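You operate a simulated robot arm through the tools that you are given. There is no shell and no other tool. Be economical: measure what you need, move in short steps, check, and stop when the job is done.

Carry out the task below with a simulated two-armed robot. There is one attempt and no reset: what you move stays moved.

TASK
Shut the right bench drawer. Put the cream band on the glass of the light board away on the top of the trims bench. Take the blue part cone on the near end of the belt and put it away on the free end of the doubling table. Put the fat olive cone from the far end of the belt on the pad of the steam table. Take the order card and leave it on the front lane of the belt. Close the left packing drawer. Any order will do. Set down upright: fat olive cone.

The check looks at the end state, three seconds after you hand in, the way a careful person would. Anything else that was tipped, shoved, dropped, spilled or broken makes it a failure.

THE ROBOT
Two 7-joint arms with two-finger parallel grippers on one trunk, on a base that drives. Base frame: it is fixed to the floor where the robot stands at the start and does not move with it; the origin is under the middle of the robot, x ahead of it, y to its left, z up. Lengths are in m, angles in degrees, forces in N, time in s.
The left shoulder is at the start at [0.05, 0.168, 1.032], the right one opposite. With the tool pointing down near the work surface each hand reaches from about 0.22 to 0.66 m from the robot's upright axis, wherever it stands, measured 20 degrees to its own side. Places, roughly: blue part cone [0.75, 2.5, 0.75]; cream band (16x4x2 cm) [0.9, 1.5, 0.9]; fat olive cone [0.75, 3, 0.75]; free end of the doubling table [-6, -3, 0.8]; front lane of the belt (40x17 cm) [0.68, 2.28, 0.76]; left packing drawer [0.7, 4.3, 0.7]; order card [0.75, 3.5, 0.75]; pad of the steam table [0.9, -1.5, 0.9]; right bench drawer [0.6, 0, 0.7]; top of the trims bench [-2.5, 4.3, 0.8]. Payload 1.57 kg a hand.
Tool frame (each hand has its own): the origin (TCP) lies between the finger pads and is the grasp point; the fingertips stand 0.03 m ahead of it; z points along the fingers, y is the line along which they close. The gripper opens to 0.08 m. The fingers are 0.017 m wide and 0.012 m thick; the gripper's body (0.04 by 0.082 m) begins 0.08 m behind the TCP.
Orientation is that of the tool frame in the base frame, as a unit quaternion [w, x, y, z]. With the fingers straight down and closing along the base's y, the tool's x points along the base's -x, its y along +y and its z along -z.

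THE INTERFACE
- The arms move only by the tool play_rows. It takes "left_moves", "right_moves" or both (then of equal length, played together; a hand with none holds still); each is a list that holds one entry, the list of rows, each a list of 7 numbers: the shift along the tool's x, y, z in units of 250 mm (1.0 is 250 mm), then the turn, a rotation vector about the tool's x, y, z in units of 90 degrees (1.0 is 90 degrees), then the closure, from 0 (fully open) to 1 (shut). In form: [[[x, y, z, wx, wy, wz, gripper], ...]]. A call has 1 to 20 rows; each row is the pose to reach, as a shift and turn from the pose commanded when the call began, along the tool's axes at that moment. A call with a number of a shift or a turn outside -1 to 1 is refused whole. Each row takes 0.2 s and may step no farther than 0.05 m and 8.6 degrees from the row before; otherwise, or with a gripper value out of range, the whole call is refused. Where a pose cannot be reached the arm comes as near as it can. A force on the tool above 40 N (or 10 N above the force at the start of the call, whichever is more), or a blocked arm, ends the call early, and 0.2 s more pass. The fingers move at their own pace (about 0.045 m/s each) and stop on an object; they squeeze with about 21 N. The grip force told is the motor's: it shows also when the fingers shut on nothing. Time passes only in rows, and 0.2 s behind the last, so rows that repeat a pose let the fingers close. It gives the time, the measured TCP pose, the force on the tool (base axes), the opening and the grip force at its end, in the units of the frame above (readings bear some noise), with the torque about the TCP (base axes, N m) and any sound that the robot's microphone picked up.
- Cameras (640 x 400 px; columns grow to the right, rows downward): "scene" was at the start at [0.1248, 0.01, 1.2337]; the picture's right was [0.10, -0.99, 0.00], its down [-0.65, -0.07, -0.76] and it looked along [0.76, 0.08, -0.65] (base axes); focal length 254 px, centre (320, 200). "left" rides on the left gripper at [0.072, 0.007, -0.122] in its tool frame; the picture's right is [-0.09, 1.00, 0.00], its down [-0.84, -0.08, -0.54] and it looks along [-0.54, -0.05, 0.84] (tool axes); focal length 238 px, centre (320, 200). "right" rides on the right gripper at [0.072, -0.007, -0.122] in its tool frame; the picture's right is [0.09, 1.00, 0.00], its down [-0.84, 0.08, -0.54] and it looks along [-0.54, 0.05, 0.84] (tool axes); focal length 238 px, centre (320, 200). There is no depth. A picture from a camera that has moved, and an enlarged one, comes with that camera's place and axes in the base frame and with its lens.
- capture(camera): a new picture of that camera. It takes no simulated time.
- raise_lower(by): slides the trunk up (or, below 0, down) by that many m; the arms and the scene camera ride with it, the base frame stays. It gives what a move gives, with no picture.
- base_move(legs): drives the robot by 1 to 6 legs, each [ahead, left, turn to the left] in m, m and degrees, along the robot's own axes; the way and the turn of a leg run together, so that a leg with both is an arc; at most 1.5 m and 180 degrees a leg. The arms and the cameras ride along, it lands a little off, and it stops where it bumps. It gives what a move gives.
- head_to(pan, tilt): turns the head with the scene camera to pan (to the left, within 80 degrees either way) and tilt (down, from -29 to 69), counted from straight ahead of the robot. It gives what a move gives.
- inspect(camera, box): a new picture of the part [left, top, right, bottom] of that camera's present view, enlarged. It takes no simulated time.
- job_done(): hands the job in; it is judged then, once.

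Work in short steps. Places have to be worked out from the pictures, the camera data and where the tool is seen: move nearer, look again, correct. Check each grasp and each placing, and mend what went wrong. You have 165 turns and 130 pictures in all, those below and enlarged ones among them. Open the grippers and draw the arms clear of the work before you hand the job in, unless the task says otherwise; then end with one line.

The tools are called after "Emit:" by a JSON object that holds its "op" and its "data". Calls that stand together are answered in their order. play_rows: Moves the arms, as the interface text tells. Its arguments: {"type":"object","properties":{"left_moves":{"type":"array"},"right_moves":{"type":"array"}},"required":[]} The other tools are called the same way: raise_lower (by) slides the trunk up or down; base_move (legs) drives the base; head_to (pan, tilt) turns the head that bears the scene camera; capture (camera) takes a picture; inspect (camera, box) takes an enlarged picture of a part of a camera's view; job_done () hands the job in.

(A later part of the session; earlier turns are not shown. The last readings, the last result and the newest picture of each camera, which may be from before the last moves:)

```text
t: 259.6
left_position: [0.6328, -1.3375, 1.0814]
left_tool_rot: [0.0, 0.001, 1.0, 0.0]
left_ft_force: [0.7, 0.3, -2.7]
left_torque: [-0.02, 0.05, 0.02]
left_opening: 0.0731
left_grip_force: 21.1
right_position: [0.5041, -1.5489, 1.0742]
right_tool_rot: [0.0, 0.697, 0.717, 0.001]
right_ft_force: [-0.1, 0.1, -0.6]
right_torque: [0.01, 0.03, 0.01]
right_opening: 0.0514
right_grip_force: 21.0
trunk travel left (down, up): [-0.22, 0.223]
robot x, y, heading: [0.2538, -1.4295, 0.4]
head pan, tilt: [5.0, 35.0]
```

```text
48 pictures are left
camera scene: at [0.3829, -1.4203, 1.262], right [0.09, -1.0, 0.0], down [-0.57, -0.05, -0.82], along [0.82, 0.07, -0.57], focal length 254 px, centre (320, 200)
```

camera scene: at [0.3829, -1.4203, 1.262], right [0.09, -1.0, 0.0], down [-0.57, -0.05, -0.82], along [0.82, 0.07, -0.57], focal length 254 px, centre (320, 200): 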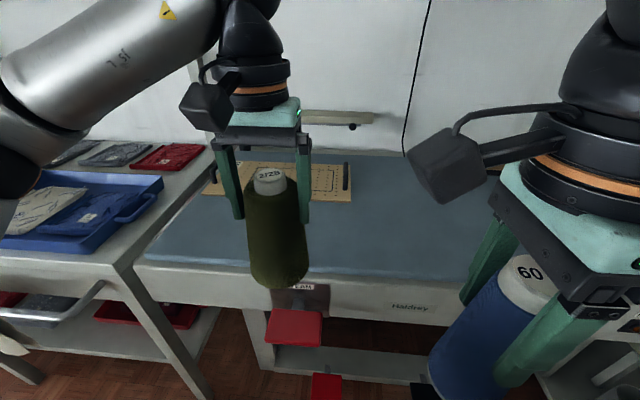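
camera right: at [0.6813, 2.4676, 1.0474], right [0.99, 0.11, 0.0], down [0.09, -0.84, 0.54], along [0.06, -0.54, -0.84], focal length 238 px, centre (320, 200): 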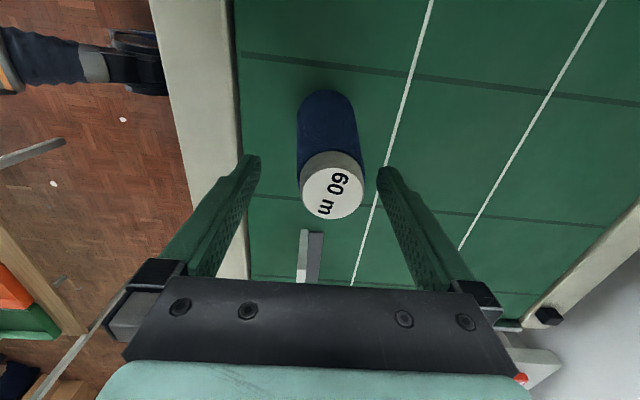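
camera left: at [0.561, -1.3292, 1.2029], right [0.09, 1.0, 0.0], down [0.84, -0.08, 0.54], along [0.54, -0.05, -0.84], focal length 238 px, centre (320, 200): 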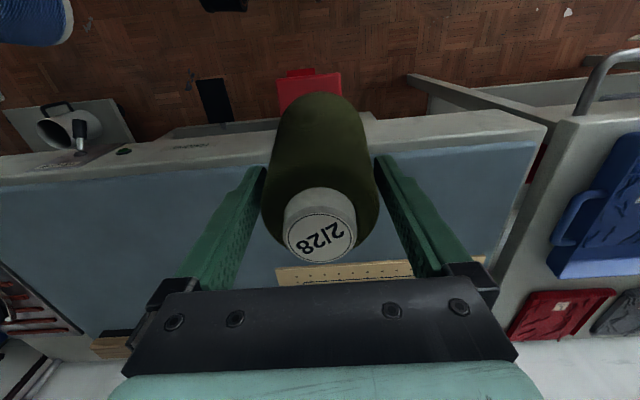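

Pad top z≈0.865, front edge x≈0.715, the template board begins at x≈0.94. I carry the olive cone to (0.81, -1.37) and lower to just above the pad.

Emit:
{"op": "play_rows", "data": {"left_moves": [[[-0.18, -0.03, 0, 0, 0, 0, 1], [-0.36, -0.06, 0, 0, 0, 0, 1], [-0.54, -0.1, 0, 0, 0, 0, 1], [-0.71, -0.13, 0, 0, 0, 0, 1], [-0.71, -0.13, 0.1, 0, 0, 0, 1], [-0.71, -0.13, 0.19, 0, 0, 0, 1]]]}}

Emit:
{"op": "inspect", "data": {"camera": "scene", "box": [180, 110, 380, 310]}}

```text
t: 261.0
left_position: [0.81, -1.3685, 1.0341]
left_tool_rot: [0.0, 0.001, 1.0, -0.001]
left_ft_force: [-0.3, 0.2, -1.4]
left_torque: [-0.04, 0.05, 0.02]
left_opening: 0.0727
left_grip_force: 21.1
left hand out of reach, approached as far as the arm can: row 4
right_position: [0.503, -1.5485, 1.0738]
right_tool_rot: [0.001, 0.697, 0.717, 0.0]
right_ft_force: [-0.3, -0.2, -1.0]
right_torque: [-0.01, -0.03, 0.01]
right_opening: 0.051
right_grip_force: 21.5
trunk travel left (down, up): [-0.22, 0.223]
robot x, y, heading: [0.2561, -1.431, 0.4]
head pan, tilt: [5.0, 35.0]
```

```text
2.00 times, centred on (280, 210) of scene
camera zoom: at [0.3827, -1.4199, 1.262], right [0.09, -1.0, 0.0], down [-0.57, -0.05, -0.82], along [0.82, 0.07, -0.57], focal length 508 px, centre (400, 180)
```

zoom: 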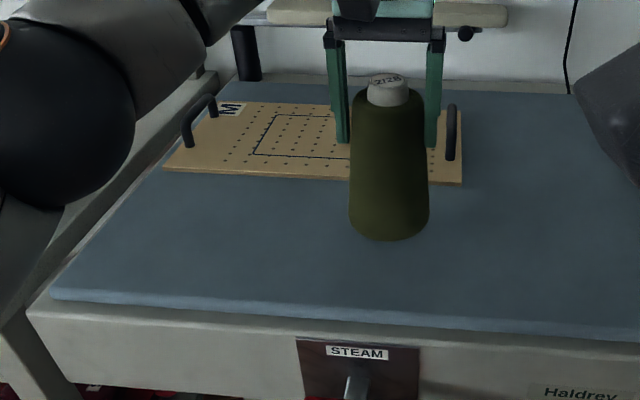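

Good spot, clear of the board. I lower in 3 mm steps to feel contact.

Emit:
{"op": "play_rows", "data": {"left_moves": [[[0, 0, 0.012, 0, 0, 0, 1], [0, 0, 0.024, 0, 0, 0, 1], [0, 0, 0.036, 0, 0, 0, 1], [0, 0, 0.048, 0, 0, 0, 1], [0, 0, 0.06, 0, 0, 0, 1]]]}}

Emit:
{"op": "inspect", "data": {"camera": "scene", "box": [180, 110, 380, 310]}}

```text
t: 262.2
left_position: [0.8089, -1.3692, 1.0195]
left_tool_rot: [0.0, 0.001, 1.0, 0.0]
left_ft_force: [0.1, 0.3, -1.5]
left_torque: [0.01, 0.02, -0.02]
left_opening: 0.0731
left_grip_force: 20.5
right_position: [0.5038, -1.5487, 1.0729]
right_tool_rot: [0.001, 0.697, 0.717, 0.001]
right_ft_force: [-0.1, 0.3, 0.1]
right_torque: [0.0, -0.02, -0.01]
right_opening: 0.0511
right_grip_force: 20.8
trunk travel left (down, up): [-0.22, 0.223]
robot x, y, heading: [0.2571, -1.433, 0.5]
head pan, tilt: [5.0, 35.0]
```

```text
2.00 times, centred on (280, 210) of scene
camera zoom: at [0.3825, -1.4203, 1.262], right [0.09, -1.0, 0.0], down [-0.57, -0.05, -0.82], along [0.82, 0.07, -0.57], focal length 508 px, centre (400, 180)
```

zoom: 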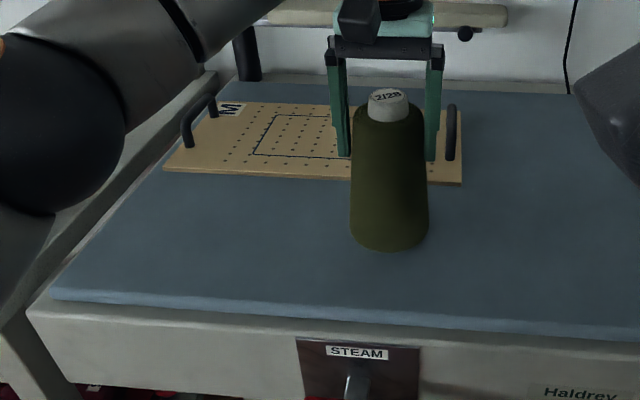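

Still hanging; I continue down.

Emit:
{"op": "play_rows", "data": {"left_moves": [[[0, 0, 0.012, 0, 0, 0, 1], [0, 0, 0.024, 0, 0, 0, 1], [0, 0, 0.036, 0, 0, 0, 1], [0, 0, 0.048, 0, 0, 0, 1]]]}}

Emit:
{"op": "inspect", "data": {"camera": "scene", "box": [180, 110, 380, 310]}}

```text
t: 263.2
left_position: [0.8063, -1.3685, 1.0119]
left_tool_rot: [0.004, 0.0, 1.0, 0.0]
left_ft_force: [-1.6, 3.8, 31.2]
left_torque: [0.27, -0.16, -0.12]
left_opening: 0.0739
left_grip_force: 21.0
right_position: [0.5006, -1.5497, 1.0758]
right_tool_rot: [0.002, 0.697, 0.717, 0.002]
right_ft_force: [0.0, -0.6, -0.9]
right_torque: [0.0, -0.01, 0.01]
right_opening: 0.0513
right_grip_force: 21.3
trunk travel left (down, up): [-0.22, 0.223]
robot x, y, heading: [0.2526, -1.4279, 0.3]
head pan, tilt: [5.0, 35.0]
```

```text
2.00 times, centred on (280, 210) of scene
camera zoom: at [0.3794, -1.42, 1.2627], right [0.09, -1.0, 0.0], down [-0.57, -0.05, -0.82], along [0.82, 0.07, -0.57], focal length 508 px, centre (400, 180)
```

zoom: 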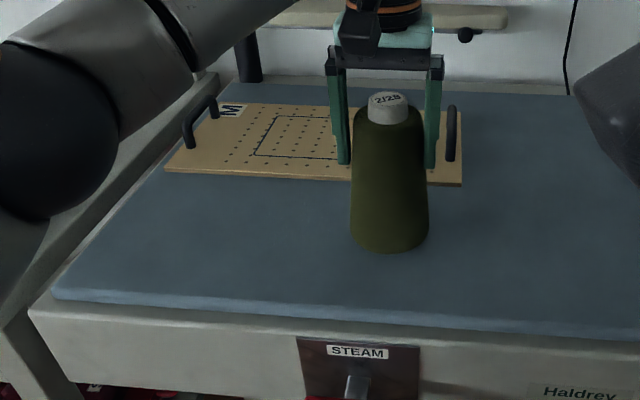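

Contact (31 N). I relieve slightly, open fully and lift straight up.

Emit:
{"op": "play_rows", "data": {"left_moves": [[[0, 0, -0.014, 0, 0, 0, 1], [0, 0, -0.016, 0, 0, 0, 0.5], [0, 0, -0.016, 0, 0, 0, 0], [0, 0, -0.016, 0, 0, 0, 0], [0, 0, -0.06, 0, 0, 0, 0], [0, 0, -0.12, 0, 0, 0, 0]]]}}

Emit:
{"op": "inspect", "data": {"camera": "scene", "box": [180, 110, 380, 310]}}

```text
t: 264.6
left_position: [0.8077, -1.3694, 1.0372]
left_tool_rot: [-0.001, 0.0, 1.0, 0.0]
left_ft_force: [0.1, 0.1, 0.4]
left_torque: [-0.03, 0.02, 0.0]
left_opening: 0.0799
left_grip_force: 0.0
right_position: [0.5035, -1.5492, 1.0744]
right_tool_rot: [0.001, 0.697, 0.717, 0.0]
right_ft_force: [0.4, 0.1, -0.7]
right_torque: [0.01, -0.02, -0.01]
right_opening: 0.0511
right_grip_force: 21.0
trunk travel left (down, up): [-0.22, 0.223]
robot x, y, heading: [0.254, -1.4369, 0.3]
head pan, tilt: [5.0, 35.0]
```

```text
2.00 times, centred on (280, 210) of scene
camera zoom: at [0.3822, -1.4204, 1.2621], right [0.09, -1.0, 0.0], down [-0.57, -0.05, -0.82], along [0.82, 0.07, -0.57], focal length 508 px, centre (400, 180)
```

zoom: 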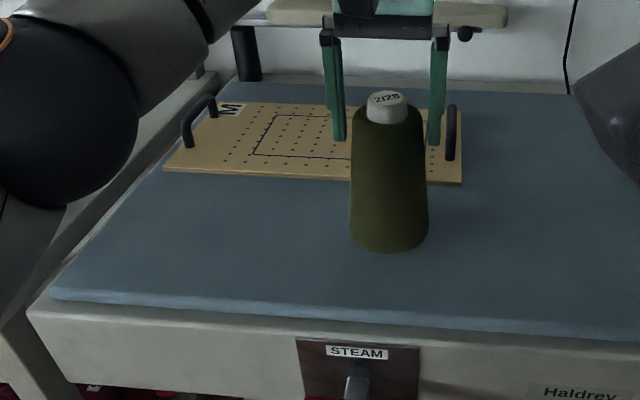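

The olive cone stands upright and free. I raise the trunk 0.1 m so the fingers clear its top, then retract.

Emit:
{"op": "raise_lower", "data": {"by": 0.1}}

Emit:
{"op": "play_rows", "data": {"left_moves": [[[0.15, 0, 0, 0, 0, 0, 0], [0.33, 0, 0, 0, 0, 0, 0], [0.51, 0, 0, 0, 0, 0, 0], [0.69, 0.05, 0, 0, 0, 0, 0], [0.87, 0.1, 0, 0, 0, 0, 0]]]}}

Emit:
{"op": "capture", "data": {"camera": "scene"}}

Emit:
{"op": "capture", "data": {"camera": "right"}}

```text
t: 265.9
left_position: [0.8091, -1.3692, 1.137]
left_tool_rot: [0.001, 0.001, 1.0, 0.0]
left_ft_force: [-0.5, -0.6, -0.1]
left_torque: [0.01, -0.01, -0.02]
left_opening: 0.0798
left_grip_force: 0.0
right_position: [0.5046, -1.5496, 1.1737]
right_tool_rot: [0.0, 0.697, 0.717, 0.001]
right_ft_force: [0.3, 0.1, -1.2]
right_torque: [0.0, -0.01, 0.0]
right_opening: 0.0513
right_grip_force: 20.5
trunk travel left (down, up): [-0.32, 0.123]
robot x, y, heading: [0.254, -1.4303, 0.2]
head pan, tilt: [5.0, 35.0]
```

```text
t: 267.1
left_position: [0.591, -1.3434, 1.1363]
left_tool_rot: [0.0, 0.0, 1.0, 0.001]
left_ft_force: [-0.8, 1.0, -0.7]
left_torque: [0.0, 0.01, -0.03]
left_opening: 0.0801
left_grip_force: 0.0
right_position: [0.5032, -1.549, 1.1751]
right_tool_rot: [0.001, 0.697, 0.717, 0.001]
right_ft_force: [-0.9, 0.3, -1.1]
right_torque: [-0.03, 0.02, 0.03]
right_opening: 0.0515
right_grip_force: 20.8
trunk travel left (down, up): [-0.32, 0.123]
robot x, y, heading: [0.2522, -1.4263, 0.4]
head pan, tilt: [5.0, 35.0]
```

```text
43 pictures are left
camera scene: at [0.3819, -1.4201, 1.3621], right [0.09, -1.0, 0.0], down [-0.57, -0.05, -0.82], along [0.82, 0.07, -0.57], focal length 254 px, centre (320, 200)
```

scene: 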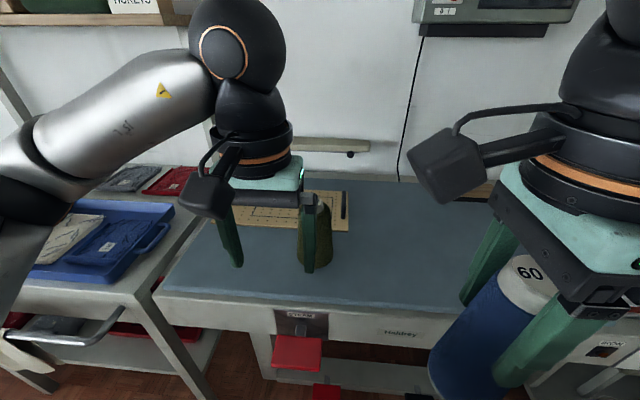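

```text
42 pictures are left
camera right: at [0.4949, -1.4779, 1.297], right [0.99, 0.12, 0.0], down [0.1, -0.83, 0.54], along [0.07, -0.54, -0.84], focal length 238 px, centre (320, 200)
```

right: 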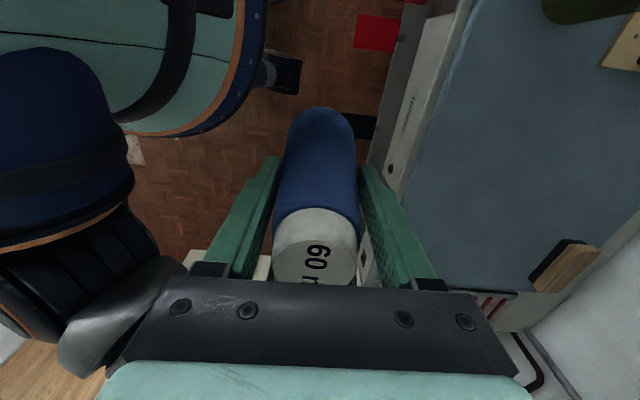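

Both fine. Now to the doubling table: I back off, turn right 90° and look west.

Emit:
{"op": "base_move", "data": {"legs": [[-0.3, 0, 0], [0, 0, -90]]}}

Emit:
{"op": "head_to", "data": {"pan": -65, "tilt": 20}}

Emit:
{"op": "capture", "data": {"camera": "scene"}}

```text
t: 273.0
left_position: [0.0345, -1.7693, 1.1356]
left_tool_rot: [0.0, 0.71, 0.704, 0.001]
left_ft_force: [-0.3, 1.0, 0.1]
left_torque: [0.0, -0.02, 0.0]
left_opening: 0.0799
left_grip_force: 0.1
right_position: [-0.1695, -1.6799, 1.1751]
right_tool_rot: [0.001, 1.0, 0.01, 0.0]
right_ft_force: [-0.2, -0.2, -0.1]
right_torque: [-0.01, 0.01, -0.01]
right_opening: 0.0512
right_grip_force: 20.6
trunk travel left (down, up): [-0.32, 0.123]
robot x, y, heading: [-0.0465, -1.432, -90.0]
head pan, tilt: [5.0, 35.0]
```

```text
t: 274.4
left_position: [0.0344, -1.7693, 1.135]
left_tool_rot: [0.0, 0.71, 0.705, 0.0]
left_ft_force: [-0.2, 0.8, 0.3]
left_torque: [0.01, 0.0, 0.03]
left_opening: 0.0799
left_grip_force: 0.0
right_position: [-0.1703, -1.6798, 1.1737]
right_tool_rot: [0.001, 1.0, 0.01, 0.0]
right_ft_force: [0.3, 0.2, -0.9]
right_torque: [0.05, 0.02, 0.01]
right_opening: 0.0513
right_grip_force: 21.3
trunk travel left (down, up): [-0.32, 0.123]
robot x, y, heading: [-0.0467, -1.4279, -90.1]
head pan, tilt: [-65.0, 20.0]
```

```text
41 pictures are left
camera scene: at [-0.1325, -1.5086, 1.3859], right [-0.42, 0.91, 0.0], down [0.31, 0.14, -0.94], along [-0.85, -0.39, -0.34], focal length 254 px, centre (320, 200)
```

scene: 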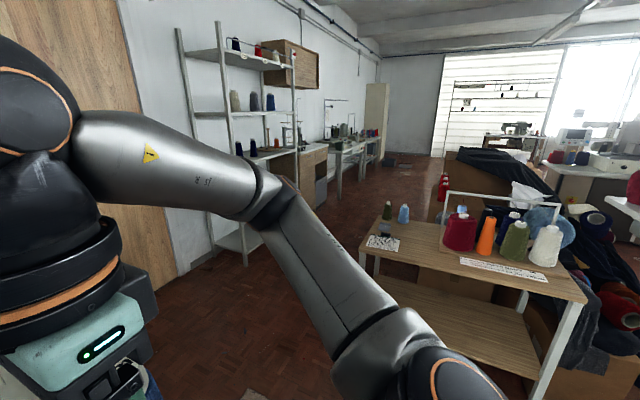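

A cone table stands at x≈-1.2…, y>-1.75, the shelf front at y≈-2.95; the lane between is centred on y≈-2.35. I turn west, shift left into that lane, and look along it.

Emit:
{"op": "base_move", "data": {"legs": [[0, 0, -90], [0, 0.85, 0]]}}

Emit:
{"op": "head_to", "data": {"pan": 0, "tilt": 20}}

Emit:
{"op": "capture", "data": {"camera": "scene"}}

```text
t: 286.1
left_position: [-0.3784, -2.3707, 1.1352]
left_tool_rot: [-0.001, 1.0, 0.004, 0.001]
left_ft_force: [0.3, -0.1, 1.1]
left_torque: [-0.01, -0.03, 0.03]
left_opening: 0.0801
left_grip_force: 0.0
right_position: [-0.293, -2.1652, 1.1748]
right_tool_rot: [0.001, 0.72, -0.694, 0.0]
right_ft_force: [-0.5, 0.2, -0.1]
right_torque: [0.02, 0.0, 0.04]
right_opening: 0.051
right_grip_force: 21.2
trunk travel left (down, up): [-0.32, 0.123]
robot x, y, heading: [-0.04, -2.2799, -179.4]
head pan, tilt: [-65.0, 20.0]
```

```text
t: 287.4
left_position: [-0.3788, -2.3706, 1.1358]
left_tool_rot: [0.001, 1.0, 0.003, 0.0]
left_ft_force: [-0.2, -0.2, -1.4]
left_torque: [-0.04, -0.01, -0.01]
left_opening: 0.0801
left_grip_force: 0.0
right_position: [-0.2916, -2.1648, 1.1749]
right_tool_rot: [0.0, 0.72, -0.694, -0.001]
right_ft_force: [0.7, 1.2, -0.2]
right_torque: [-0.03, 0.04, 0.0]
right_opening: 0.051
right_grip_force: 20.9
trunk travel left (down, up): [-0.32, 0.123]
robot x, y, heading: [-0.0408, -2.283, -179.2]
head pan, tilt: [0.0, 20.0]
```

```text
40 pictures are left
camera scene: at [-0.1743, -2.2824, 1.3859], right [-0.01, 1.0, 0.0], down [0.34, 0.0, -0.94], along [-0.94, -0.01, -0.34], focal length 254 px, centre (320, 200)
```

scene: 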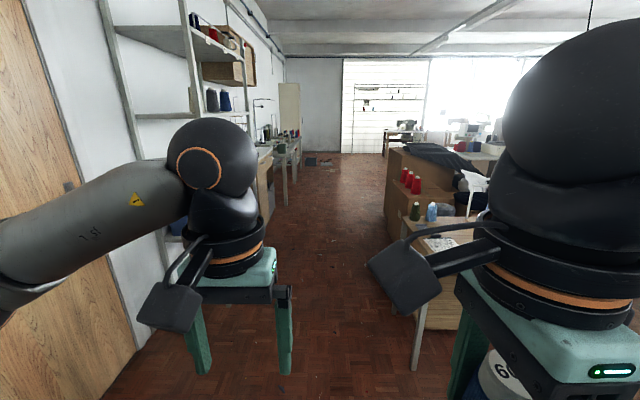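

The lane ahead is free. I drive 2.6 m west and look again.

Emit:
{"op": "base_move", "data": {"legs": [[1.3, -0.05, 0], [1.3, 0, 0]]}}

Emit:
{"op": "head_to", "data": {"pan": 15, "tilt": 20}}

Emit:
{"op": "capture", "data": {"camera": "scene"}}

```text
t: 300.2
left_position: [-2.9998, -2.3362, 1.1353]
left_tool_rot: [0.0, 1.0, -0.001, 0.0]
left_ft_force: [-0.8, 0.5, 0.4]
left_torque: [-0.05, -0.01, 0.01]
left_opening: 0.0799
left_grip_force: 0.1
right_position: [-2.9119, -2.1299, 1.1737]
right_tool_rot: [0.0, 0.717, -0.697, 0.0]
right_ft_force: [-0.6, -0.4, -0.1]
right_torque: [0.01, -0.04, 0.0]
right_opening: 0.0513
right_grip_force: 20.5
trunk travel left (down, up): [-0.32, 0.123]
robot x, y, heading: [-2.6612, -2.2494, -179.7]
head pan, tilt: [0.0, 20.0]
```

```text
t: 301.0
left_position: [-3.001, -2.3351, 1.1359]
left_tool_rot: [0.0, 1.0, -0.001, 0.0]
left_ft_force: [0.2, -0.8, 0.2]
left_torque: [0.03, 0.02, 0.01]
left_opening: 0.08
left_grip_force: 0.1
right_position: [-2.9127, -2.1304, 1.1751]
right_tool_rot: [0.0, 0.717, -0.697, -0.001]
right_ft_force: [-0.3, -0.7, 0.2]
right_torque: [-0.04, -0.03, -0.01]
right_opening: 0.0511
right_grip_force: 21.1
trunk travel left (down, up): [-0.32, 0.123]
robot x, y, heading: [-2.6633, -2.249, -180.1]
head pan, tilt: [15.0, 20.0]
```

```text
39 pictures are left
camera scene: at [-2.7916, -2.2731, 1.3859], right [-0.26, 0.97, 0.0], down [0.33, 0.09, -0.94], along [-0.91, -0.25, -0.34], focal length 254 px, centre (320, 200)
```

scene: 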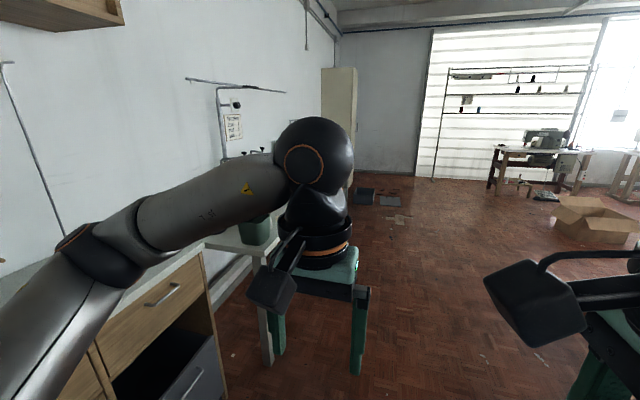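

I advance 1.7 m more along the tables on the left, then look left.

Emit:
{"op": "base_move", "data": {"legs": [[1.0, -0.05, 0], [0.7, 0, 0]]}}

Emit:
{"op": "head_to", "data": {"pan": 50, "tilt": 25}}

Emit:
{"op": "capture", "data": {"camera": "scene"}}

```text
t: 309.7
left_position: [-4.7212, -2.2833, 1.1347]
left_tool_rot: [0.0, 1.0, -0.005, 0.0]
left_ft_force: [-0.6, 0.9, 0.4]
left_torque: [0.0, -0.01, 0.03]
left_opening: 0.0801
left_grip_force: 0.1
right_position: [-4.6311, -2.0791, 1.1741]
right_tool_rot: [0.001, 0.714, -0.7, -0.001]
right_ft_force: [0.5, 0.1, -0.5]
right_torque: [-0.02, -0.02, -0.02]
right_opening: 0.0509
right_grip_force: 21.5
trunk travel left (down, up): [-0.32, 0.123]
robot x, y, heading: [-4.3827, -2.199, 179.9]
head pan, tilt: [15.0, 20.0]
```

```text
t: 310.7
left_position: [-4.7224, -2.2849, 1.1364]
left_tool_rot: [-0.001, 1.0, -0.003, 0.0]
left_ft_force: [0.1, 0.1, 0.2]
left_torque: [0.0, 0.0, 0.02]
left_opening: 0.08
left_grip_force: 0.1
right_position: [-4.6319, -2.0789, 1.174]
right_tool_rot: [0.001, 0.714, -0.7, -0.002]
right_ft_force: [0.9, -0.5, 0.4]
right_torque: [0.01, 0.0, 0.01]
right_opening: 0.0509
right_grip_force: 20.5
trunk travel left (down, up): [-0.32, 0.123]
robot x, y, heading: [-4.382, -2.1992, 179.8]
head pan, tilt: [50.0, 25.0]
```

```text
38 pictures are left
camera scene: at [-4.4815, -2.2686, 1.3779], right [-0.76, 0.65, 0.0], down [0.27, 0.32, -0.91], along [-0.58, -0.69, -0.42], focal length 254 px, centre (320, 200)
```

scene: 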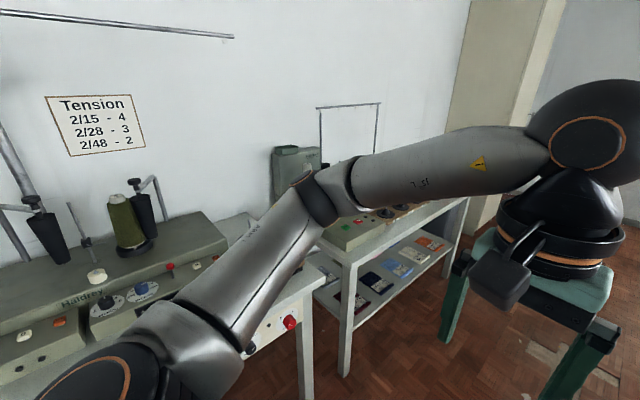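

The next table (x≈-5.1 to -6.5) is the doubling table. I go 1.35 m further and turn left to face it.

Emit:
{"op": "base_move", "data": {"legs": [[1.35, 0, 0], [0, 0, 90]]}}

Emit:
{"op": "head_to", "data": {"pan": 0, "tilt": 35}}

Emit:
{"op": "capture", "data": {"camera": "scene"}}

```text
t: 321.3
left_position: [-5.6589, -2.5327, 1.1354]
left_tool_rot: [0.001, 0.714, 0.7, -0.001]
left_ft_force: [-0.5, 0.7, -0.5]
left_torque: [0.0, 0.0, 0.0]
left_opening: 0.08
left_grip_force: 0.1
right_position: [-5.8626, -2.4395, 1.1739]
right_tool_rot: [0.001, 1.0, 0.004, 0.0]
right_ft_force: [0.4, 1.1, -0.2]
right_torque: [-0.01, -0.02, -0.02]
right_opening: 0.0512
right_grip_force: 20.4
trunk travel left (down, up): [-0.32, 0.123]
robot x, y, heading: [-5.7423, -2.1917, -90.6]
head pan, tilt: [50.0, 25.0]
```

```text
t: 322.5
left_position: [-5.659, -2.5328, 1.136]
left_tool_rot: [0.0, 0.714, 0.7, 0.0]
left_ft_force: [0.2, -0.7, -0.8]
left_torque: [-0.01, -0.03, 0.04]
left_opening: 0.08
left_grip_force: 0.0
right_position: [-5.8632, -2.4404, 1.1744]
right_tool_rot: [0.001, 1.0, 0.004, 0.0]
right_ft_force: [-0.1, 0.2, -1.2]
right_torque: [-0.02, 0.0, 0.0]
right_opening: 0.0511
right_grip_force: 20.6
trunk travel left (down, up): [-0.32, 0.123]
robot x, y, heading: [-5.7389, -2.1942, -90.6]
head pan, tilt: [0.0, 35.0]
```

```text
37 pictures are left
camera scene: at [-5.7401, -2.3192, 1.3621], right [-1.0, 0.01, 0.0], down [0.01, 0.57, -0.82], along [-0.01, -0.82, -0.57], focal length 254 px, centre (320, 200)
```

scene: 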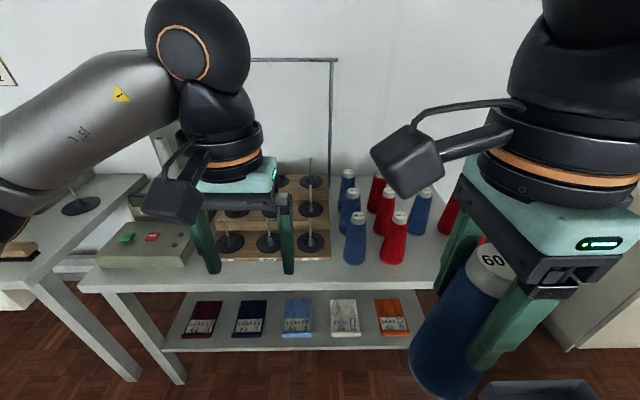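

I check the free end with the right camera (and the pan to the right).

Emit:
{"op": "capture", "data": {"camera": "right"}}

Emit:
{"op": "head_to", "data": {"pan": -45, "tilt": 40}}

Emit:
{"op": "capture", "data": {"camera": "scene"}}

```text
36 pictures are left
camera right: at [-5.7905, -2.433, 1.2969], right [0.1, -0.99, 0.0], down [-0.84, -0.08, 0.54], along [-0.54, -0.06, -0.84], focal length 238 px, centre (320, 200)
```

right: 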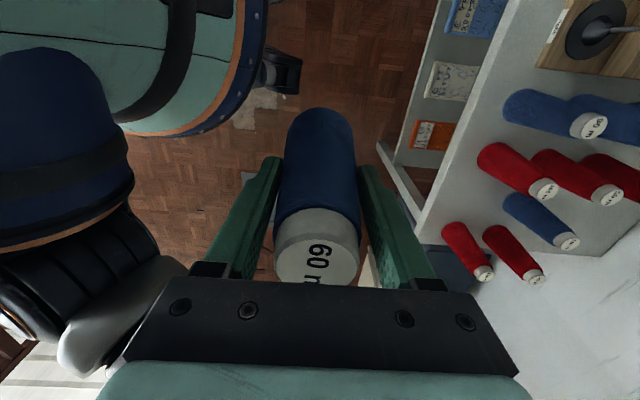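

```text
t: 323.6
left_position: [-5.6594, -2.5323, 1.1367]
left_tool_rot: [0.0, 0.714, 0.7, -0.001]
left_ft_force: [0.2, 0.3, 0.1]
left_torque: [0.0, -0.02, 0.01]
left_opening: 0.0799
left_grip_force: 0.1
right_position: [-5.8628, -2.4393, 1.1742]
right_tool_rot: [0.001, 1.0, 0.005, 0.0]
right_ft_force: [-0.8, 0.3, -1.0]
right_torque: [0.01, 0.02, -0.04]
right_opening: 0.0509
right_grip_force: 21.2
trunk travel left (down, up): [-0.32, 0.123]
robot x, y, heading: [-5.7382, -2.1925, -90.8]
head pan, tilt: [-45.0, 40.0]
```

```text
35 pictures are left
camera scene: at [-5.7998, -2.2904, 1.3545], right [-0.7, 0.72, 0.0], down [0.46, 0.45, -0.77], along [-0.55, -0.53, -0.64], focal length 254 px, centre (320, 200)
```

scene: 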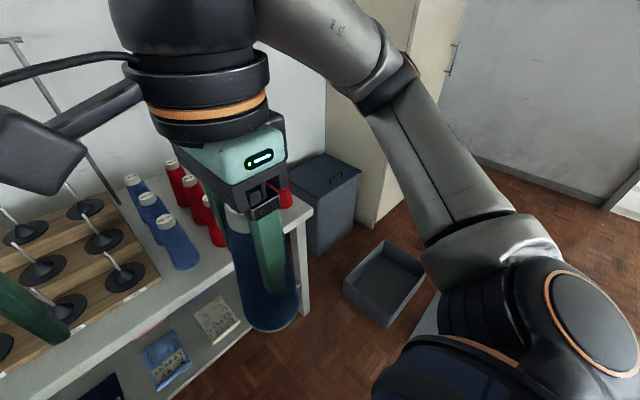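

The cones on the table hide the layout; the left camera looks at the table with a wide view, so I use it.

Emit:
{"op": "capture", "data": {"camera": "left"}}

```text
34 pictures are left
camera left: at [-5.6502, -2.4597, 1.2577], right [0.99, -0.11, 0.0], down [-0.09, -0.83, 0.54], along [-0.06, -0.54, -0.84], focal length 238 px, centre (320, 200)
```

left: 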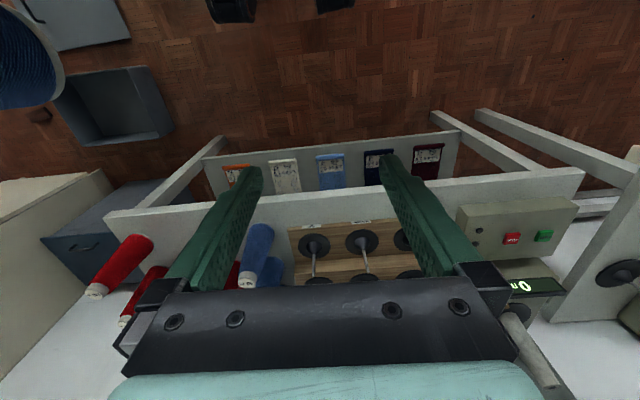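

I need a clear view of the west end; I shift the robot 0.3 m west (right) with the head straight.

Emit:
{"op": "base_move", "data": {"legs": [[0, -0.3, 0.7]]}}

Emit:
{"op": "head_to", "data": {"pan": 0, "tilt": 42}}

Emit:
{"op": "capture", "data": {"camera": "scene"}}

```text
t: 326.8
left_position: [-5.9525, -2.5286, 1.136]
left_tool_rot: [-0.001, 0.709, 0.705, 0.0]
left_ft_force: [-0.1, 0.5, -1.5]
left_torque: [0.03, 0.01, 0.0]
left_opening: 0.0798
left_grip_force: 0.1
right_position: [-6.158, -2.4388, 1.1751]
right_tool_rot: [0.001, 1.0, 0.012, 0.001]
right_ft_force: [0.1, 0.4, -1.2]
right_torque: [-0.02, 0.0, 0.04]
right_opening: 0.0511
right_grip_force: 20.5
trunk travel left (down, up): [-0.32, 0.123]
robot x, y, heading: [-6.0328, -2.1884, -90.0]
head pan, tilt: [-45.0, 40.0]
```

```text
t: 327.9
left_position: [-5.952, -2.5293, 1.136]
left_tool_rot: [0.0, 0.709, 0.705, 0.0]
left_ft_force: [0.3, -0.5, 1.0]
left_torque: [0.01, 0.01, -0.03]
left_opening: 0.0803
left_grip_force: 0.2
right_position: [-6.1575, -2.4405, 1.1756]
right_tool_rot: [0.001, 1.0, 0.012, 0.0]
right_ft_force: [-0.4, -0.1, -0.1]
right_torque: [0.04, 0.01, -0.01]
right_opening: 0.0509
right_grip_force: 21.1
trunk travel left (down, up): [-0.32, 0.123]
robot x, y, heading: [-6.0349, -2.1901, -90.3]
head pan, tilt: [0.0, 42.0]
```

```text
33 pictures are left
camera scene: at [-6.0365, -2.3125, 1.3516], right [-1.0, 0.0, 0.0], down [0.0, 0.67, -0.74], along [0.0, -0.74, -0.67], focal length 254 px, centre (320, 200)
```

scene: 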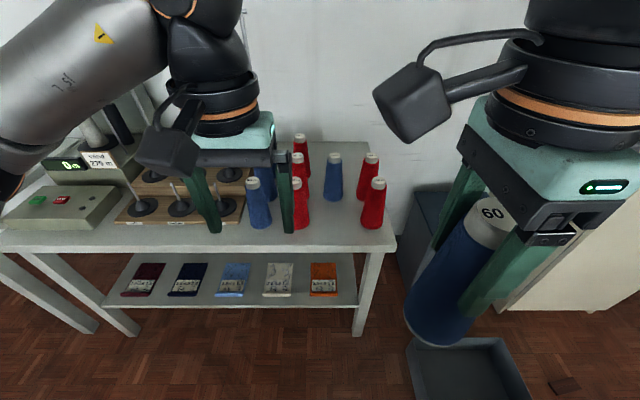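

There is a clear slot at the free end between the red cones, around (-6.09, -2.82); neighbours' centres at x≈-5.985 and -6.196, and a blue one behind at y≈-2.965. I drive ahead 0.15.

Emit:
{"op": "base_move", "data": {"legs": [[0.15, 0, 0.3]]}}

Emit:
{"op": "capture", "data": {"camera": "scene"}}

```text
t: 329.3
left_position: [-5.9513, -2.6784, 1.1363]
left_tool_rot: [0.0, 0.708, 0.706, 0.0]
left_ft_force: [-0.2, 0.1, 0.0]
left_torque: [0.02, 0.02, 0.01]
left_opening: 0.08
left_grip_force: 0.0
right_position: [-6.1572, -2.5907, 1.1742]
right_tool_rot: [0.001, 1.0, 0.013, 0.0]
right_ft_force: [0.4, -0.5, -1.4]
right_torque: [-0.02, 0.01, 0.0]
right_opening: 0.0511
right_grip_force: 20.6
trunk travel left (down, up): [-0.32, 0.123]
robot x, y, heading: [-6.038, -2.3374, -89.7]
head pan, tilt: [0.0, 42.0]
```

```text
32 pictures are left
camera scene: at [-6.0356, -2.4632, 1.3515], right [-1.0, 0.0, 0.0], down [0.0, 0.67, -0.74], along [0.0, -0.74, -0.67], focal length 254 px, centre (320, 200)
```

scene: 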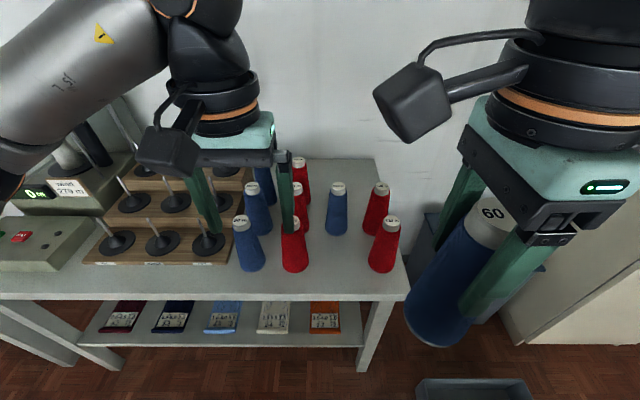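

Table z≈0.80, slot centre (-6.085, -2.825). I carry the blue cone over it and lower to TCP z≈1.0.

Emit:
{"op": "play_rows", "data": {"right_moves": [[[0.044, 0.157, 0, 0, 0, 0, 1], [0.088, 0.315, 0, 0, 0, 0, 1], [0.132, 0.472, 0, 0, 0, 0, 1], [0.176, 0.63, 0, 0, 0, 0, 1], [0.22, 0.787, 0, 0, 0, 0, 1], [0.264, 0.944, 0, 0, 0, 0, 1], [0.264, 0.944, 0.17, 0, 0, 0, 1], [0.264, 0.944, 0.32, 0, 0, 0, 1]]]}}

Emit:
{"op": "capture", "data": {"camera": "scene"}}

Emit:
{"op": "capture", "data": {"camera": "right"}}

```text
t: 331.1
left_position: [-5.9504, -2.679, 1.1366]
left_tool_rot: [0.0, 0.708, 0.706, 0.0]
left_ft_force: [-0.8, -0.3, 0.4]
left_torque: [-0.01, -0.02, 0.02]
left_opening: 0.0798
left_grip_force: 0.0
right_position: [-6.0821, -2.8242, 1.0953]
right_tool_rot: [0.002, 1.0, 0.013, 0.0]
right_ft_force: [0.2, -0.4, -0.7]
right_torque: [-0.01, 0.0, 0.02]
right_opening: 0.051
right_grip_force: 21.3
trunk travel left (down, up): [-0.32, 0.123]
robot x, y, heading: [-6.0336, -2.3403, -89.7]
head pan, tilt: [0.0, 42.0]
```

```text
31 pictures are left
camera scene: at [-6.0355, -2.4626, 1.3516], right [-1.0, 0.0, 0.0], down [0.0, 0.67, -0.74], along [0.0, -0.74, -0.67], focal length 254 px, centre (320, 200)
```

scene: 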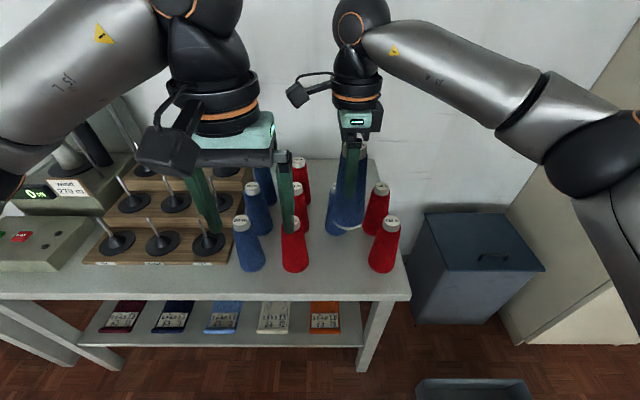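

```text
30 pictures are left
camera right: at [-6.0107, -2.8155, 1.2175], right [0.12, -0.99, 0.0], down [-0.83, -0.1, 0.54], along [-0.54, -0.07, -0.84], focal length 238 px, centre (320, 200)
```

right: 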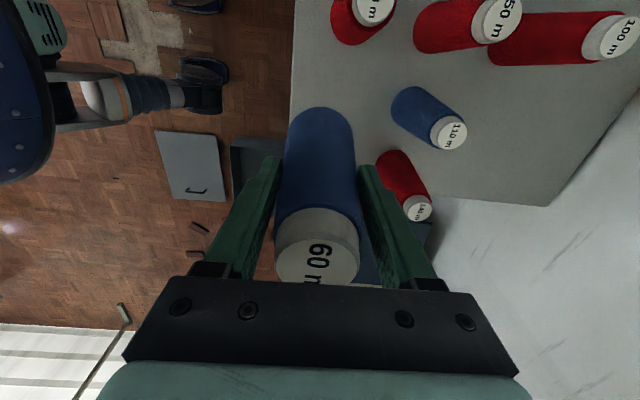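

Aligned with the slot midpoint. I lower 12 cm and check clearance.

Emit:
{"op": "play_rows", "data": {"right_moves": [[[0, 0, 0.16, 0, 0, 0, 1], [0, 0, 0.32, 0, 0, 0, 1], [0, 0, 0.46, 0, 0, 0, 1]]]}}

Emit:
{"op": "inspect", "data": {"camera": "scene", "box": [250, 120, 430, 300]}}

```text
t: 331.9
left_position: [-5.9505, -2.6788, 1.1356]
left_tool_rot: [-0.001, 0.708, 0.706, 0.0]
left_ft_force: [1.0, 0.2, 0.4]
left_torque: [0.0, 0.0, -0.03]
left_opening: 0.0801
left_grip_force: 0.1
right_position: [-6.0834, -2.8247, 0.9805]
right_tool_rot: [0.001, 1.0, 0.014, -0.001]
right_ft_force: [0.5, 0.5, -0.1]
right_torque: [0.0, 0.02, 0.01]
right_opening: 0.0512
right_grip_force: 21.4
trunk travel left (down, up): [-0.32, 0.123]
robot x, y, heading: [-6.0392, -2.3429, -89.8]
head pan, tilt: [0.0, 42.0]
```

```text
2.22 times, centred on (340, 210) of scene
camera zoom: at [-6.0357, -2.4626, 1.3516], right [-1.0, 0.0, 0.0], down [0.0, 0.67, -0.74], along [0.0, -0.74, -0.67], focal length 564 px, centre (276, 178)
```

zoom: 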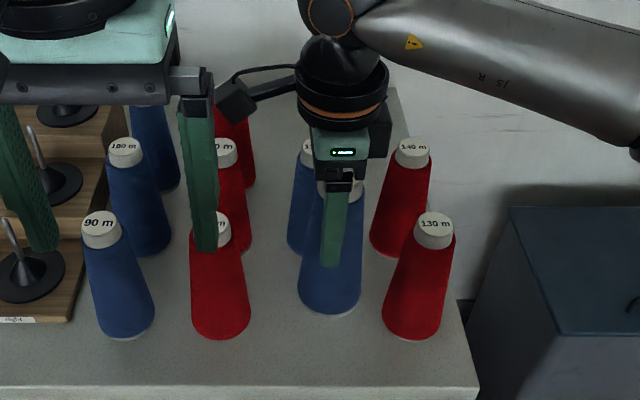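

Clear on all sides. I continue down slowly to contact.

Emit:
{"op": "play_rows", "data": {"right_moves": [[[0, 0, 0.06, 0, 0, 0, 1], [0, 0, 0.12, 0, 0, 0, 1], [0, 0, 0.136, 0, 0, 0, 1], [0, 0, 0.152, 0, 0, 0, 1], [0, 0, 0.168, 0, 0, 0, 1], [0, 0, 0.184, 0, 0, 0, 1]]]}}

Emit:
{"op": "inspect", "data": {"camera": "scene", "box": [250, 120, 430, 300]}}

```text
t: 333.3
left_position: [-5.9511, -2.6785, 1.1367]
left_tool_rot: [-0.001, 0.707, 0.707, 0.001]
left_ft_force: [-0.1, 0.1, 0.6]
left_torque: [-0.02, 0.02, 0.01]
left_opening: 0.0802
left_grip_force: 0.1
right_position: [-6.0837, -2.8254, 0.9328]
right_tool_rot: [0.001, 1.0, 0.014, 0.0]
right_ft_force: [-0.4, 0.0, -1.2]
right_torque: [0.0, -0.01, 0.0]
right_opening: 0.0509
right_grip_force: 20.6
trunk travel left (down, up): [-0.32, 0.123]
robot x, y, heading: [-6.0354, -2.3403, -89.8]
head pan, tilt: [0.0, 42.0]
```

```text
2.22 times, centred on (340, 210) of scene
camera zoom: at [-6.0356, -2.4624, 1.3516], right [-1.0, 0.0, 0.0], down [0.0, 0.67, -0.74], along [0.0, -0.74, -0.67], focal length 564 px, centre (276, 178)
```

zoom: 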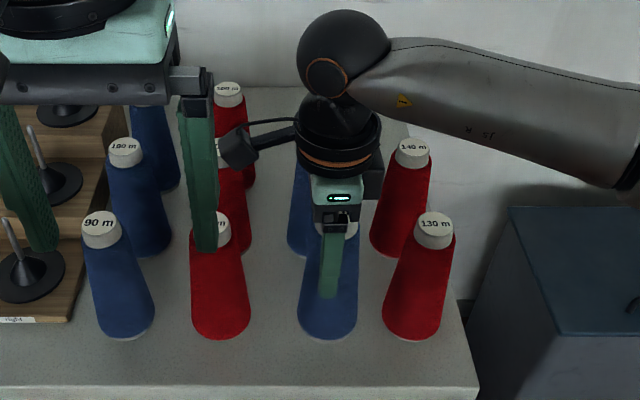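

Nearly touching. A few more mm.

Emit:
{"op": "play_rows", "data": {"right_moves": [[[0, 0, 0.01, 0, 0, 0, 1], [0, 0, 0.02, 0, 0, 0, 1], [0, 0, 0.03, 0, 0, 0, 1], [0, 0, 0.04, 0, 0, 0, 1]]]}}

Emit:
{"op": "inspect", "data": {"camera": "scene", "box": [250, 120, 430, 300]}}

```text
t: 334.3
left_position: [-5.9505, -2.6788, 1.135]
left_tool_rot: [0.0, 0.707, 0.707, 0.0]
left_ft_force: [0.4, 0.7, -0.1]
left_torque: [0.0, 0.0, 0.02]
left_opening: 0.08
left_grip_force: 0.1
right_position: [-6.0823, -2.8258, 0.9239]
right_tool_rot: [0.001, 1.0, 0.013, 0.0]
right_ft_force: [0.3, 0.5, -0.2]
right_torque: [0.02, 0.01, 0.02]
right_opening: 0.0508
right_grip_force: 21.0
trunk travel left (down, up): [-0.32, 0.123]
robot x, y, heading: [-6.0357, -2.3405, -89.8]
head pan, tilt: [0.0, 42.0]
```

```text
2.22 times, centred on (340, 210) of scene
camera zoom: at [-6.0356, -2.4624, 1.3516], right [-1.0, 0.0, 0.0], down [0.0, 0.67, -0.74], along [0.0, -0.74, -0.67], focal length 564 px, centre (276, 178)
```

zoom: 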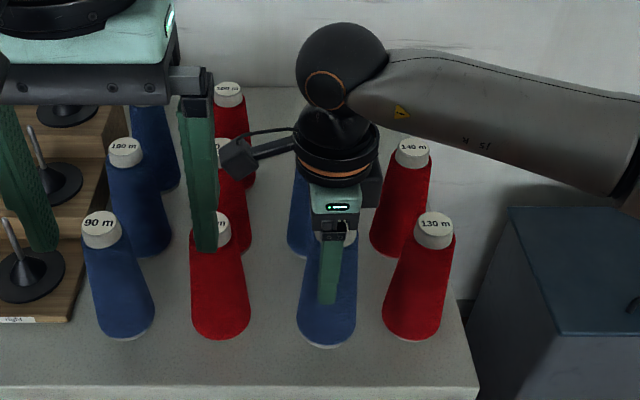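

No contact yet; continue.

Emit:
{"op": "play_rows", "data": {"right_moves": [[[0, 0, 0.012, 0, 0, 0, 1], [0, 0, 0.024, 0, 0, 0, 1], [0, 0, 0.036, 0, 0, 0, 1], [0, 0, 0.048, 0, 0, 0, 1]]]}}

Emit:
{"op": "inspect", "data": {"camera": "scene", "box": [250, 120, 430, 300]}}

```text
t: 335.3
left_position: [-5.9507, -2.6783, 1.1353]
left_tool_rot: [0.0, 0.708, 0.707, 0.0]
left_ft_force: [0.1, 0.6, 0.4]
left_torque: [0.01, -0.01, -0.04]
left_opening: 0.08
left_grip_force: 0.1
right_position: [-6.0835, -2.8247, 0.9112]
right_tool_rot: [0.002, 1.0, 0.014, 0.0]
right_ft_force: [0.4, -0.6, -0.9]
right_torque: [-0.01, 0.03, 0.0]
right_opening: 0.0511
right_grip_force: 21.1
trunk travel left (down, up): [-0.32, 0.123]
robot x, y, heading: [-6.0337, -2.3418, -89.7]
head pan, tilt: [0.0, 42.0]
```

```text
2.22 times, centred on (340, 210) of scene
camera zoom: at [-6.0356, -2.4624, 1.3516], right [-1.0, 0.0, 0.0], down [0.0, 0.67, -0.74], along [0.0, -0.74, -0.67], focal length 564 px, centre (276, 178)
```

zoom: 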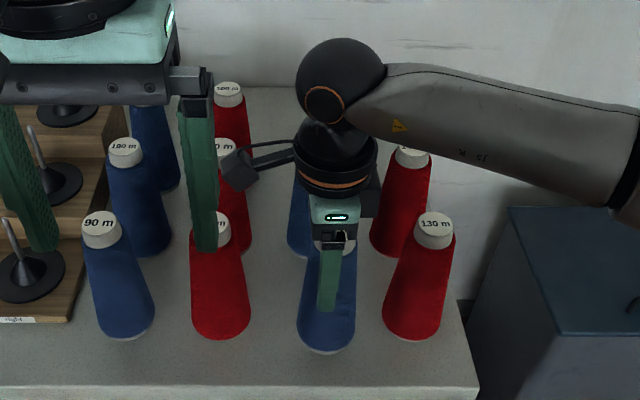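

Still free-hanging; continue down.

Emit:
{"op": "play_rows", "data": {"right_moves": [[[0, 0, 0.012, 0, 0, 0, 1], [0, 0, 0.024, 0, 0, 0, 1], [0, 0, 0.036, 0, 0, 0, 1], [0, 0, 0.048, 0, 0, 0, 1]]]}}

Emit:
{"op": "inspect", "data": {"camera": "scene", "box": [250, 120, 430, 300]}}

```text
t: 336.3
left_position: [-5.9512, -2.6785, 1.1357]
left_tool_rot: [0.0, 0.707, 0.707, 0.0]
left_ft_force: [-0.2, -0.3, -0.8]
left_torque: [-0.03, -0.02, -0.01]
left_opening: 0.0802
left_grip_force: 0.1
right_position: [-6.0836, -2.8256, 0.9003]
right_tool_rot: [0.002, 1.0, 0.014, -0.001]
right_ft_force: [-0.6, -0.6, -0.6]
right_torque: [0.01, -0.04, -0.01]
right_opening: 0.0506
right_grip_force: 20.8
trunk travel left (down, up): [-0.32, 0.123]
robot x, y, heading: [-6.0387, -2.3373, -89.9]
head pan, tilt: [0.0, 42.0]
```

```text
2.22 times, centred on (340, 210) of scene
camera zoom: at [-6.0356, -2.4624, 1.3516], right [-1.0, 0.0, 0.0], down [0.0, 0.67, -0.74], along [0.0, -0.74, -0.67], focal length 564 px, centre (276, 178)
```

zoom: 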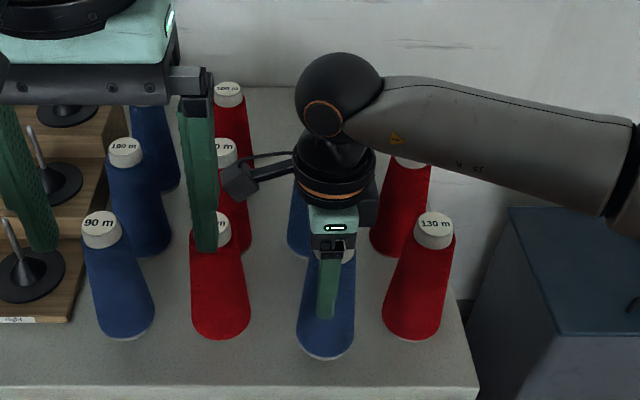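

Base still a bit above the table; continue with contact watch.

Emit:
{"op": "play_rows", "data": {"right_moves": [[[0, 0, 0.012, 0, 0, 0, 1], [0, 0, 0.024, 0, 0, 0, 1], [0, 0, 0.036, 0, 0, 0, 1], [0, 0, 0.048, 0, 0, 0, 1]]]}}

Emit:
{"op": "inspect", "data": {"camera": "scene", "box": [250, 120, 430, 300]}}

```text
t: 337.3
left_position: [-5.9498, -2.6786, 1.135]
left_tool_rot: [0.0, 0.707, 0.707, 0.0]
left_ft_force: [0.0, 0.6, -0.5]
left_torque: [0.03, -0.02, 0.04]
left_opening: 0.0801
left_grip_force: 0.0
right_position: [-6.0831, -2.8247, 0.8877]
right_tool_rot: [0.003, 1.0, 0.014, 0.0]
right_ft_force: [-0.5, 0.4, -0.7]
right_torque: [-0.04, 0.03, 0.0]
right_opening: 0.051
right_grip_force: 20.8
trunk travel left (down, up): [-0.32, 0.123]
robot x, y, heading: [-6.0333, -2.3383, -89.6]
head pan, tilt: [0.0, 42.0]
```

```text
2.22 times, centred on (340, 210) of scene
camera zoom: at [-6.0356, -2.4624, 1.3516], right [-1.0, 0.0, 0.0], down [0.0, 0.67, -0.74], along [0.0, -0.74, -0.67], focal length 564 px, centre (276, 178)
```

zoom: 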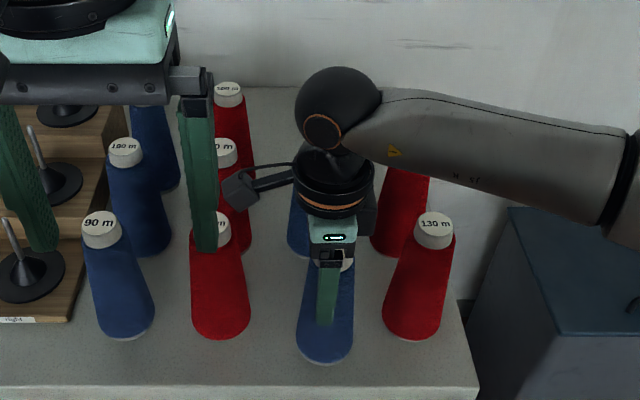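

Neighbour cone geometry suggests the table at z≈0.76, so contact is close. Continue.

Emit:
{"op": "play_rows", "data": {"right_moves": [[[0, 0, 0.01, 0, 0, 0, 1], [0, 0, 0.02, 0, 0, 0, 1], [0, 0, 0.03, 0, 0, 0, 1], [0, 0, 0.04, 0, 0, 0, 1]]]}}

Emit:
{"op": "inspect", "data": {"camera": "scene", "box": [250, 120, 430, 300]}}

```text
t: 338.3
left_position: [-5.9507, -2.6778, 1.1352]
left_tool_rot: [0.0, 0.707, 0.707, -0.001]
left_ft_force: [-0.2, -0.8, -0.2]
left_torque: [-0.01, 0.0, -0.01]
left_opening: 0.0804
left_grip_force: 0.0
right_position: [-6.0845, -2.8251, 0.8789]
right_tool_rot: [0.002, 1.0, 0.015, 0.0]
right_ft_force: [-0.6, 0.4, 1.6]
right_torque: [0.09, 0.06, 0.0]
right_opening: 0.0512
right_grip_force: 20.9
trunk travel left (down, up): [-0.32, 0.123]
robot x, y, heading: [-6.0389, -2.3368, -89.8]
head pan, tilt: [0.0, 42.0]
```

```text
2.22 times, centred on (340, 210) of scene
camera zoom: at [-6.0356, -2.4622, 1.3517], right [-1.0, 0.0, 0.0], down [0.0, 0.67, -0.74], along [0.0, -0.74, -0.67], focal length 564 px, centre (276, 178)
```

zoom: 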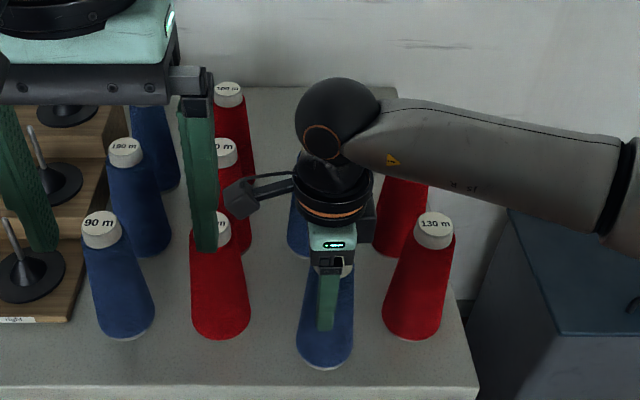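

First hint of contact (force +1.6, torque). Two more small steps.

Emit:
{"op": "play_rows", "data": {"right_moves": [[[0, 0, 0.008, 0, 0, 0, 1], [0, 0, 0.014, 0, 0, 0, 1], [0, 0, 0.014, 0, 0, 0, 1]]]}}

```text
t: 339.1
left_position: [-5.9512, -2.6773, 1.1364]
left_tool_rot: [0.001, 0.708, 0.706, -0.001]
left_ft_force: [0.1, -1.1, -0.3]
left_torque: [-0.02, -0.01, -0.02]
left_opening: 0.0797
left_grip_force: 0.0
right_position: [-6.0837, -2.8262, 0.8769]
right_tool_rot: [0.004, 1.0, 0.013, 0.001]
right_ft_force: [-4.1, -1.6, 23.3]
right_torque: [0.08, 0.3, 0.0]
right_opening: 0.0512
right_grip_force: 21.1
trunk travel left (down, up): [-0.32, 0.123]
robot x, y, heading: [-6.0368, -2.3381, -89.8]
head pan, tilt: [0.0, 42.0]
```

Firm contact (23 N) — the cone stands on the table. I relieve, release and lift straight up.

Emit:
{"op": "play_rows", "data": {"right_moves": [[[0, 0, -0.012, 0, 0, 0, 1], [0, 0, -0.012, 0, 0, 0, 0.6], [0, 0, -0.012, 0, 0, 0, 0.2], [0, 0, -0.012, 0, 0, 0, 0], [0, 0, -0.012, 0, 0, 0, 0], [0, 0, -0.1, 0, 0, 0, 0], [0, 0, -0.22, 0, 0, 0, 0], [0, 0, -0.4, 0, 0, 0, 0], [0, 0, -0.58, 0, 0, 0, 0], [0, 0, -0.76, 0, 0, 0, 0], [0, 0, -0.92, 0, 0, 0, 0]]]}}

Emit:
{"op": "capture", "data": {"camera": "scene"}}

```text
t: 341.5
left_position: [-5.9512, -2.6786, 1.1362]
left_tool_rot: [0.001, 0.707, 0.707, -0.001]
left_ft_force: [0.0, 0.0, 0.4]
left_torque: [0.0, 0.06, 0.0]
left_opening: 0.0803
left_grip_force: 0.0
right_position: [-6.082, -2.8237, 1.1062]
right_tool_rot: [0.001, 1.0, 0.015, -0.001]
right_ft_force: [0.1, -0.4, -0.2]
right_torque: [0.03, 0.0, 0.01]
right_opening: 0.08
right_grip_force: 0.1
trunk travel left (down, up): [-0.32, 0.123]
robot x, y, heading: [-6.0384, -2.3389, -89.7]
head pan, tilt: [0.0, 42.0]
```

```text
22 pictures are left
camera scene: at [-6.0354, -2.4621, 1.3516], right [-1.0, 0.0, 0.0], down [0.0, 0.67, -0.74], along [0.0, -0.74, -0.67], focal length 254 px, centre (320, 200)
```

scene: 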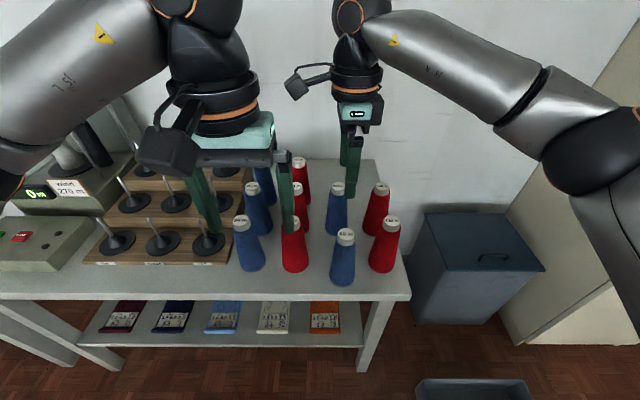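

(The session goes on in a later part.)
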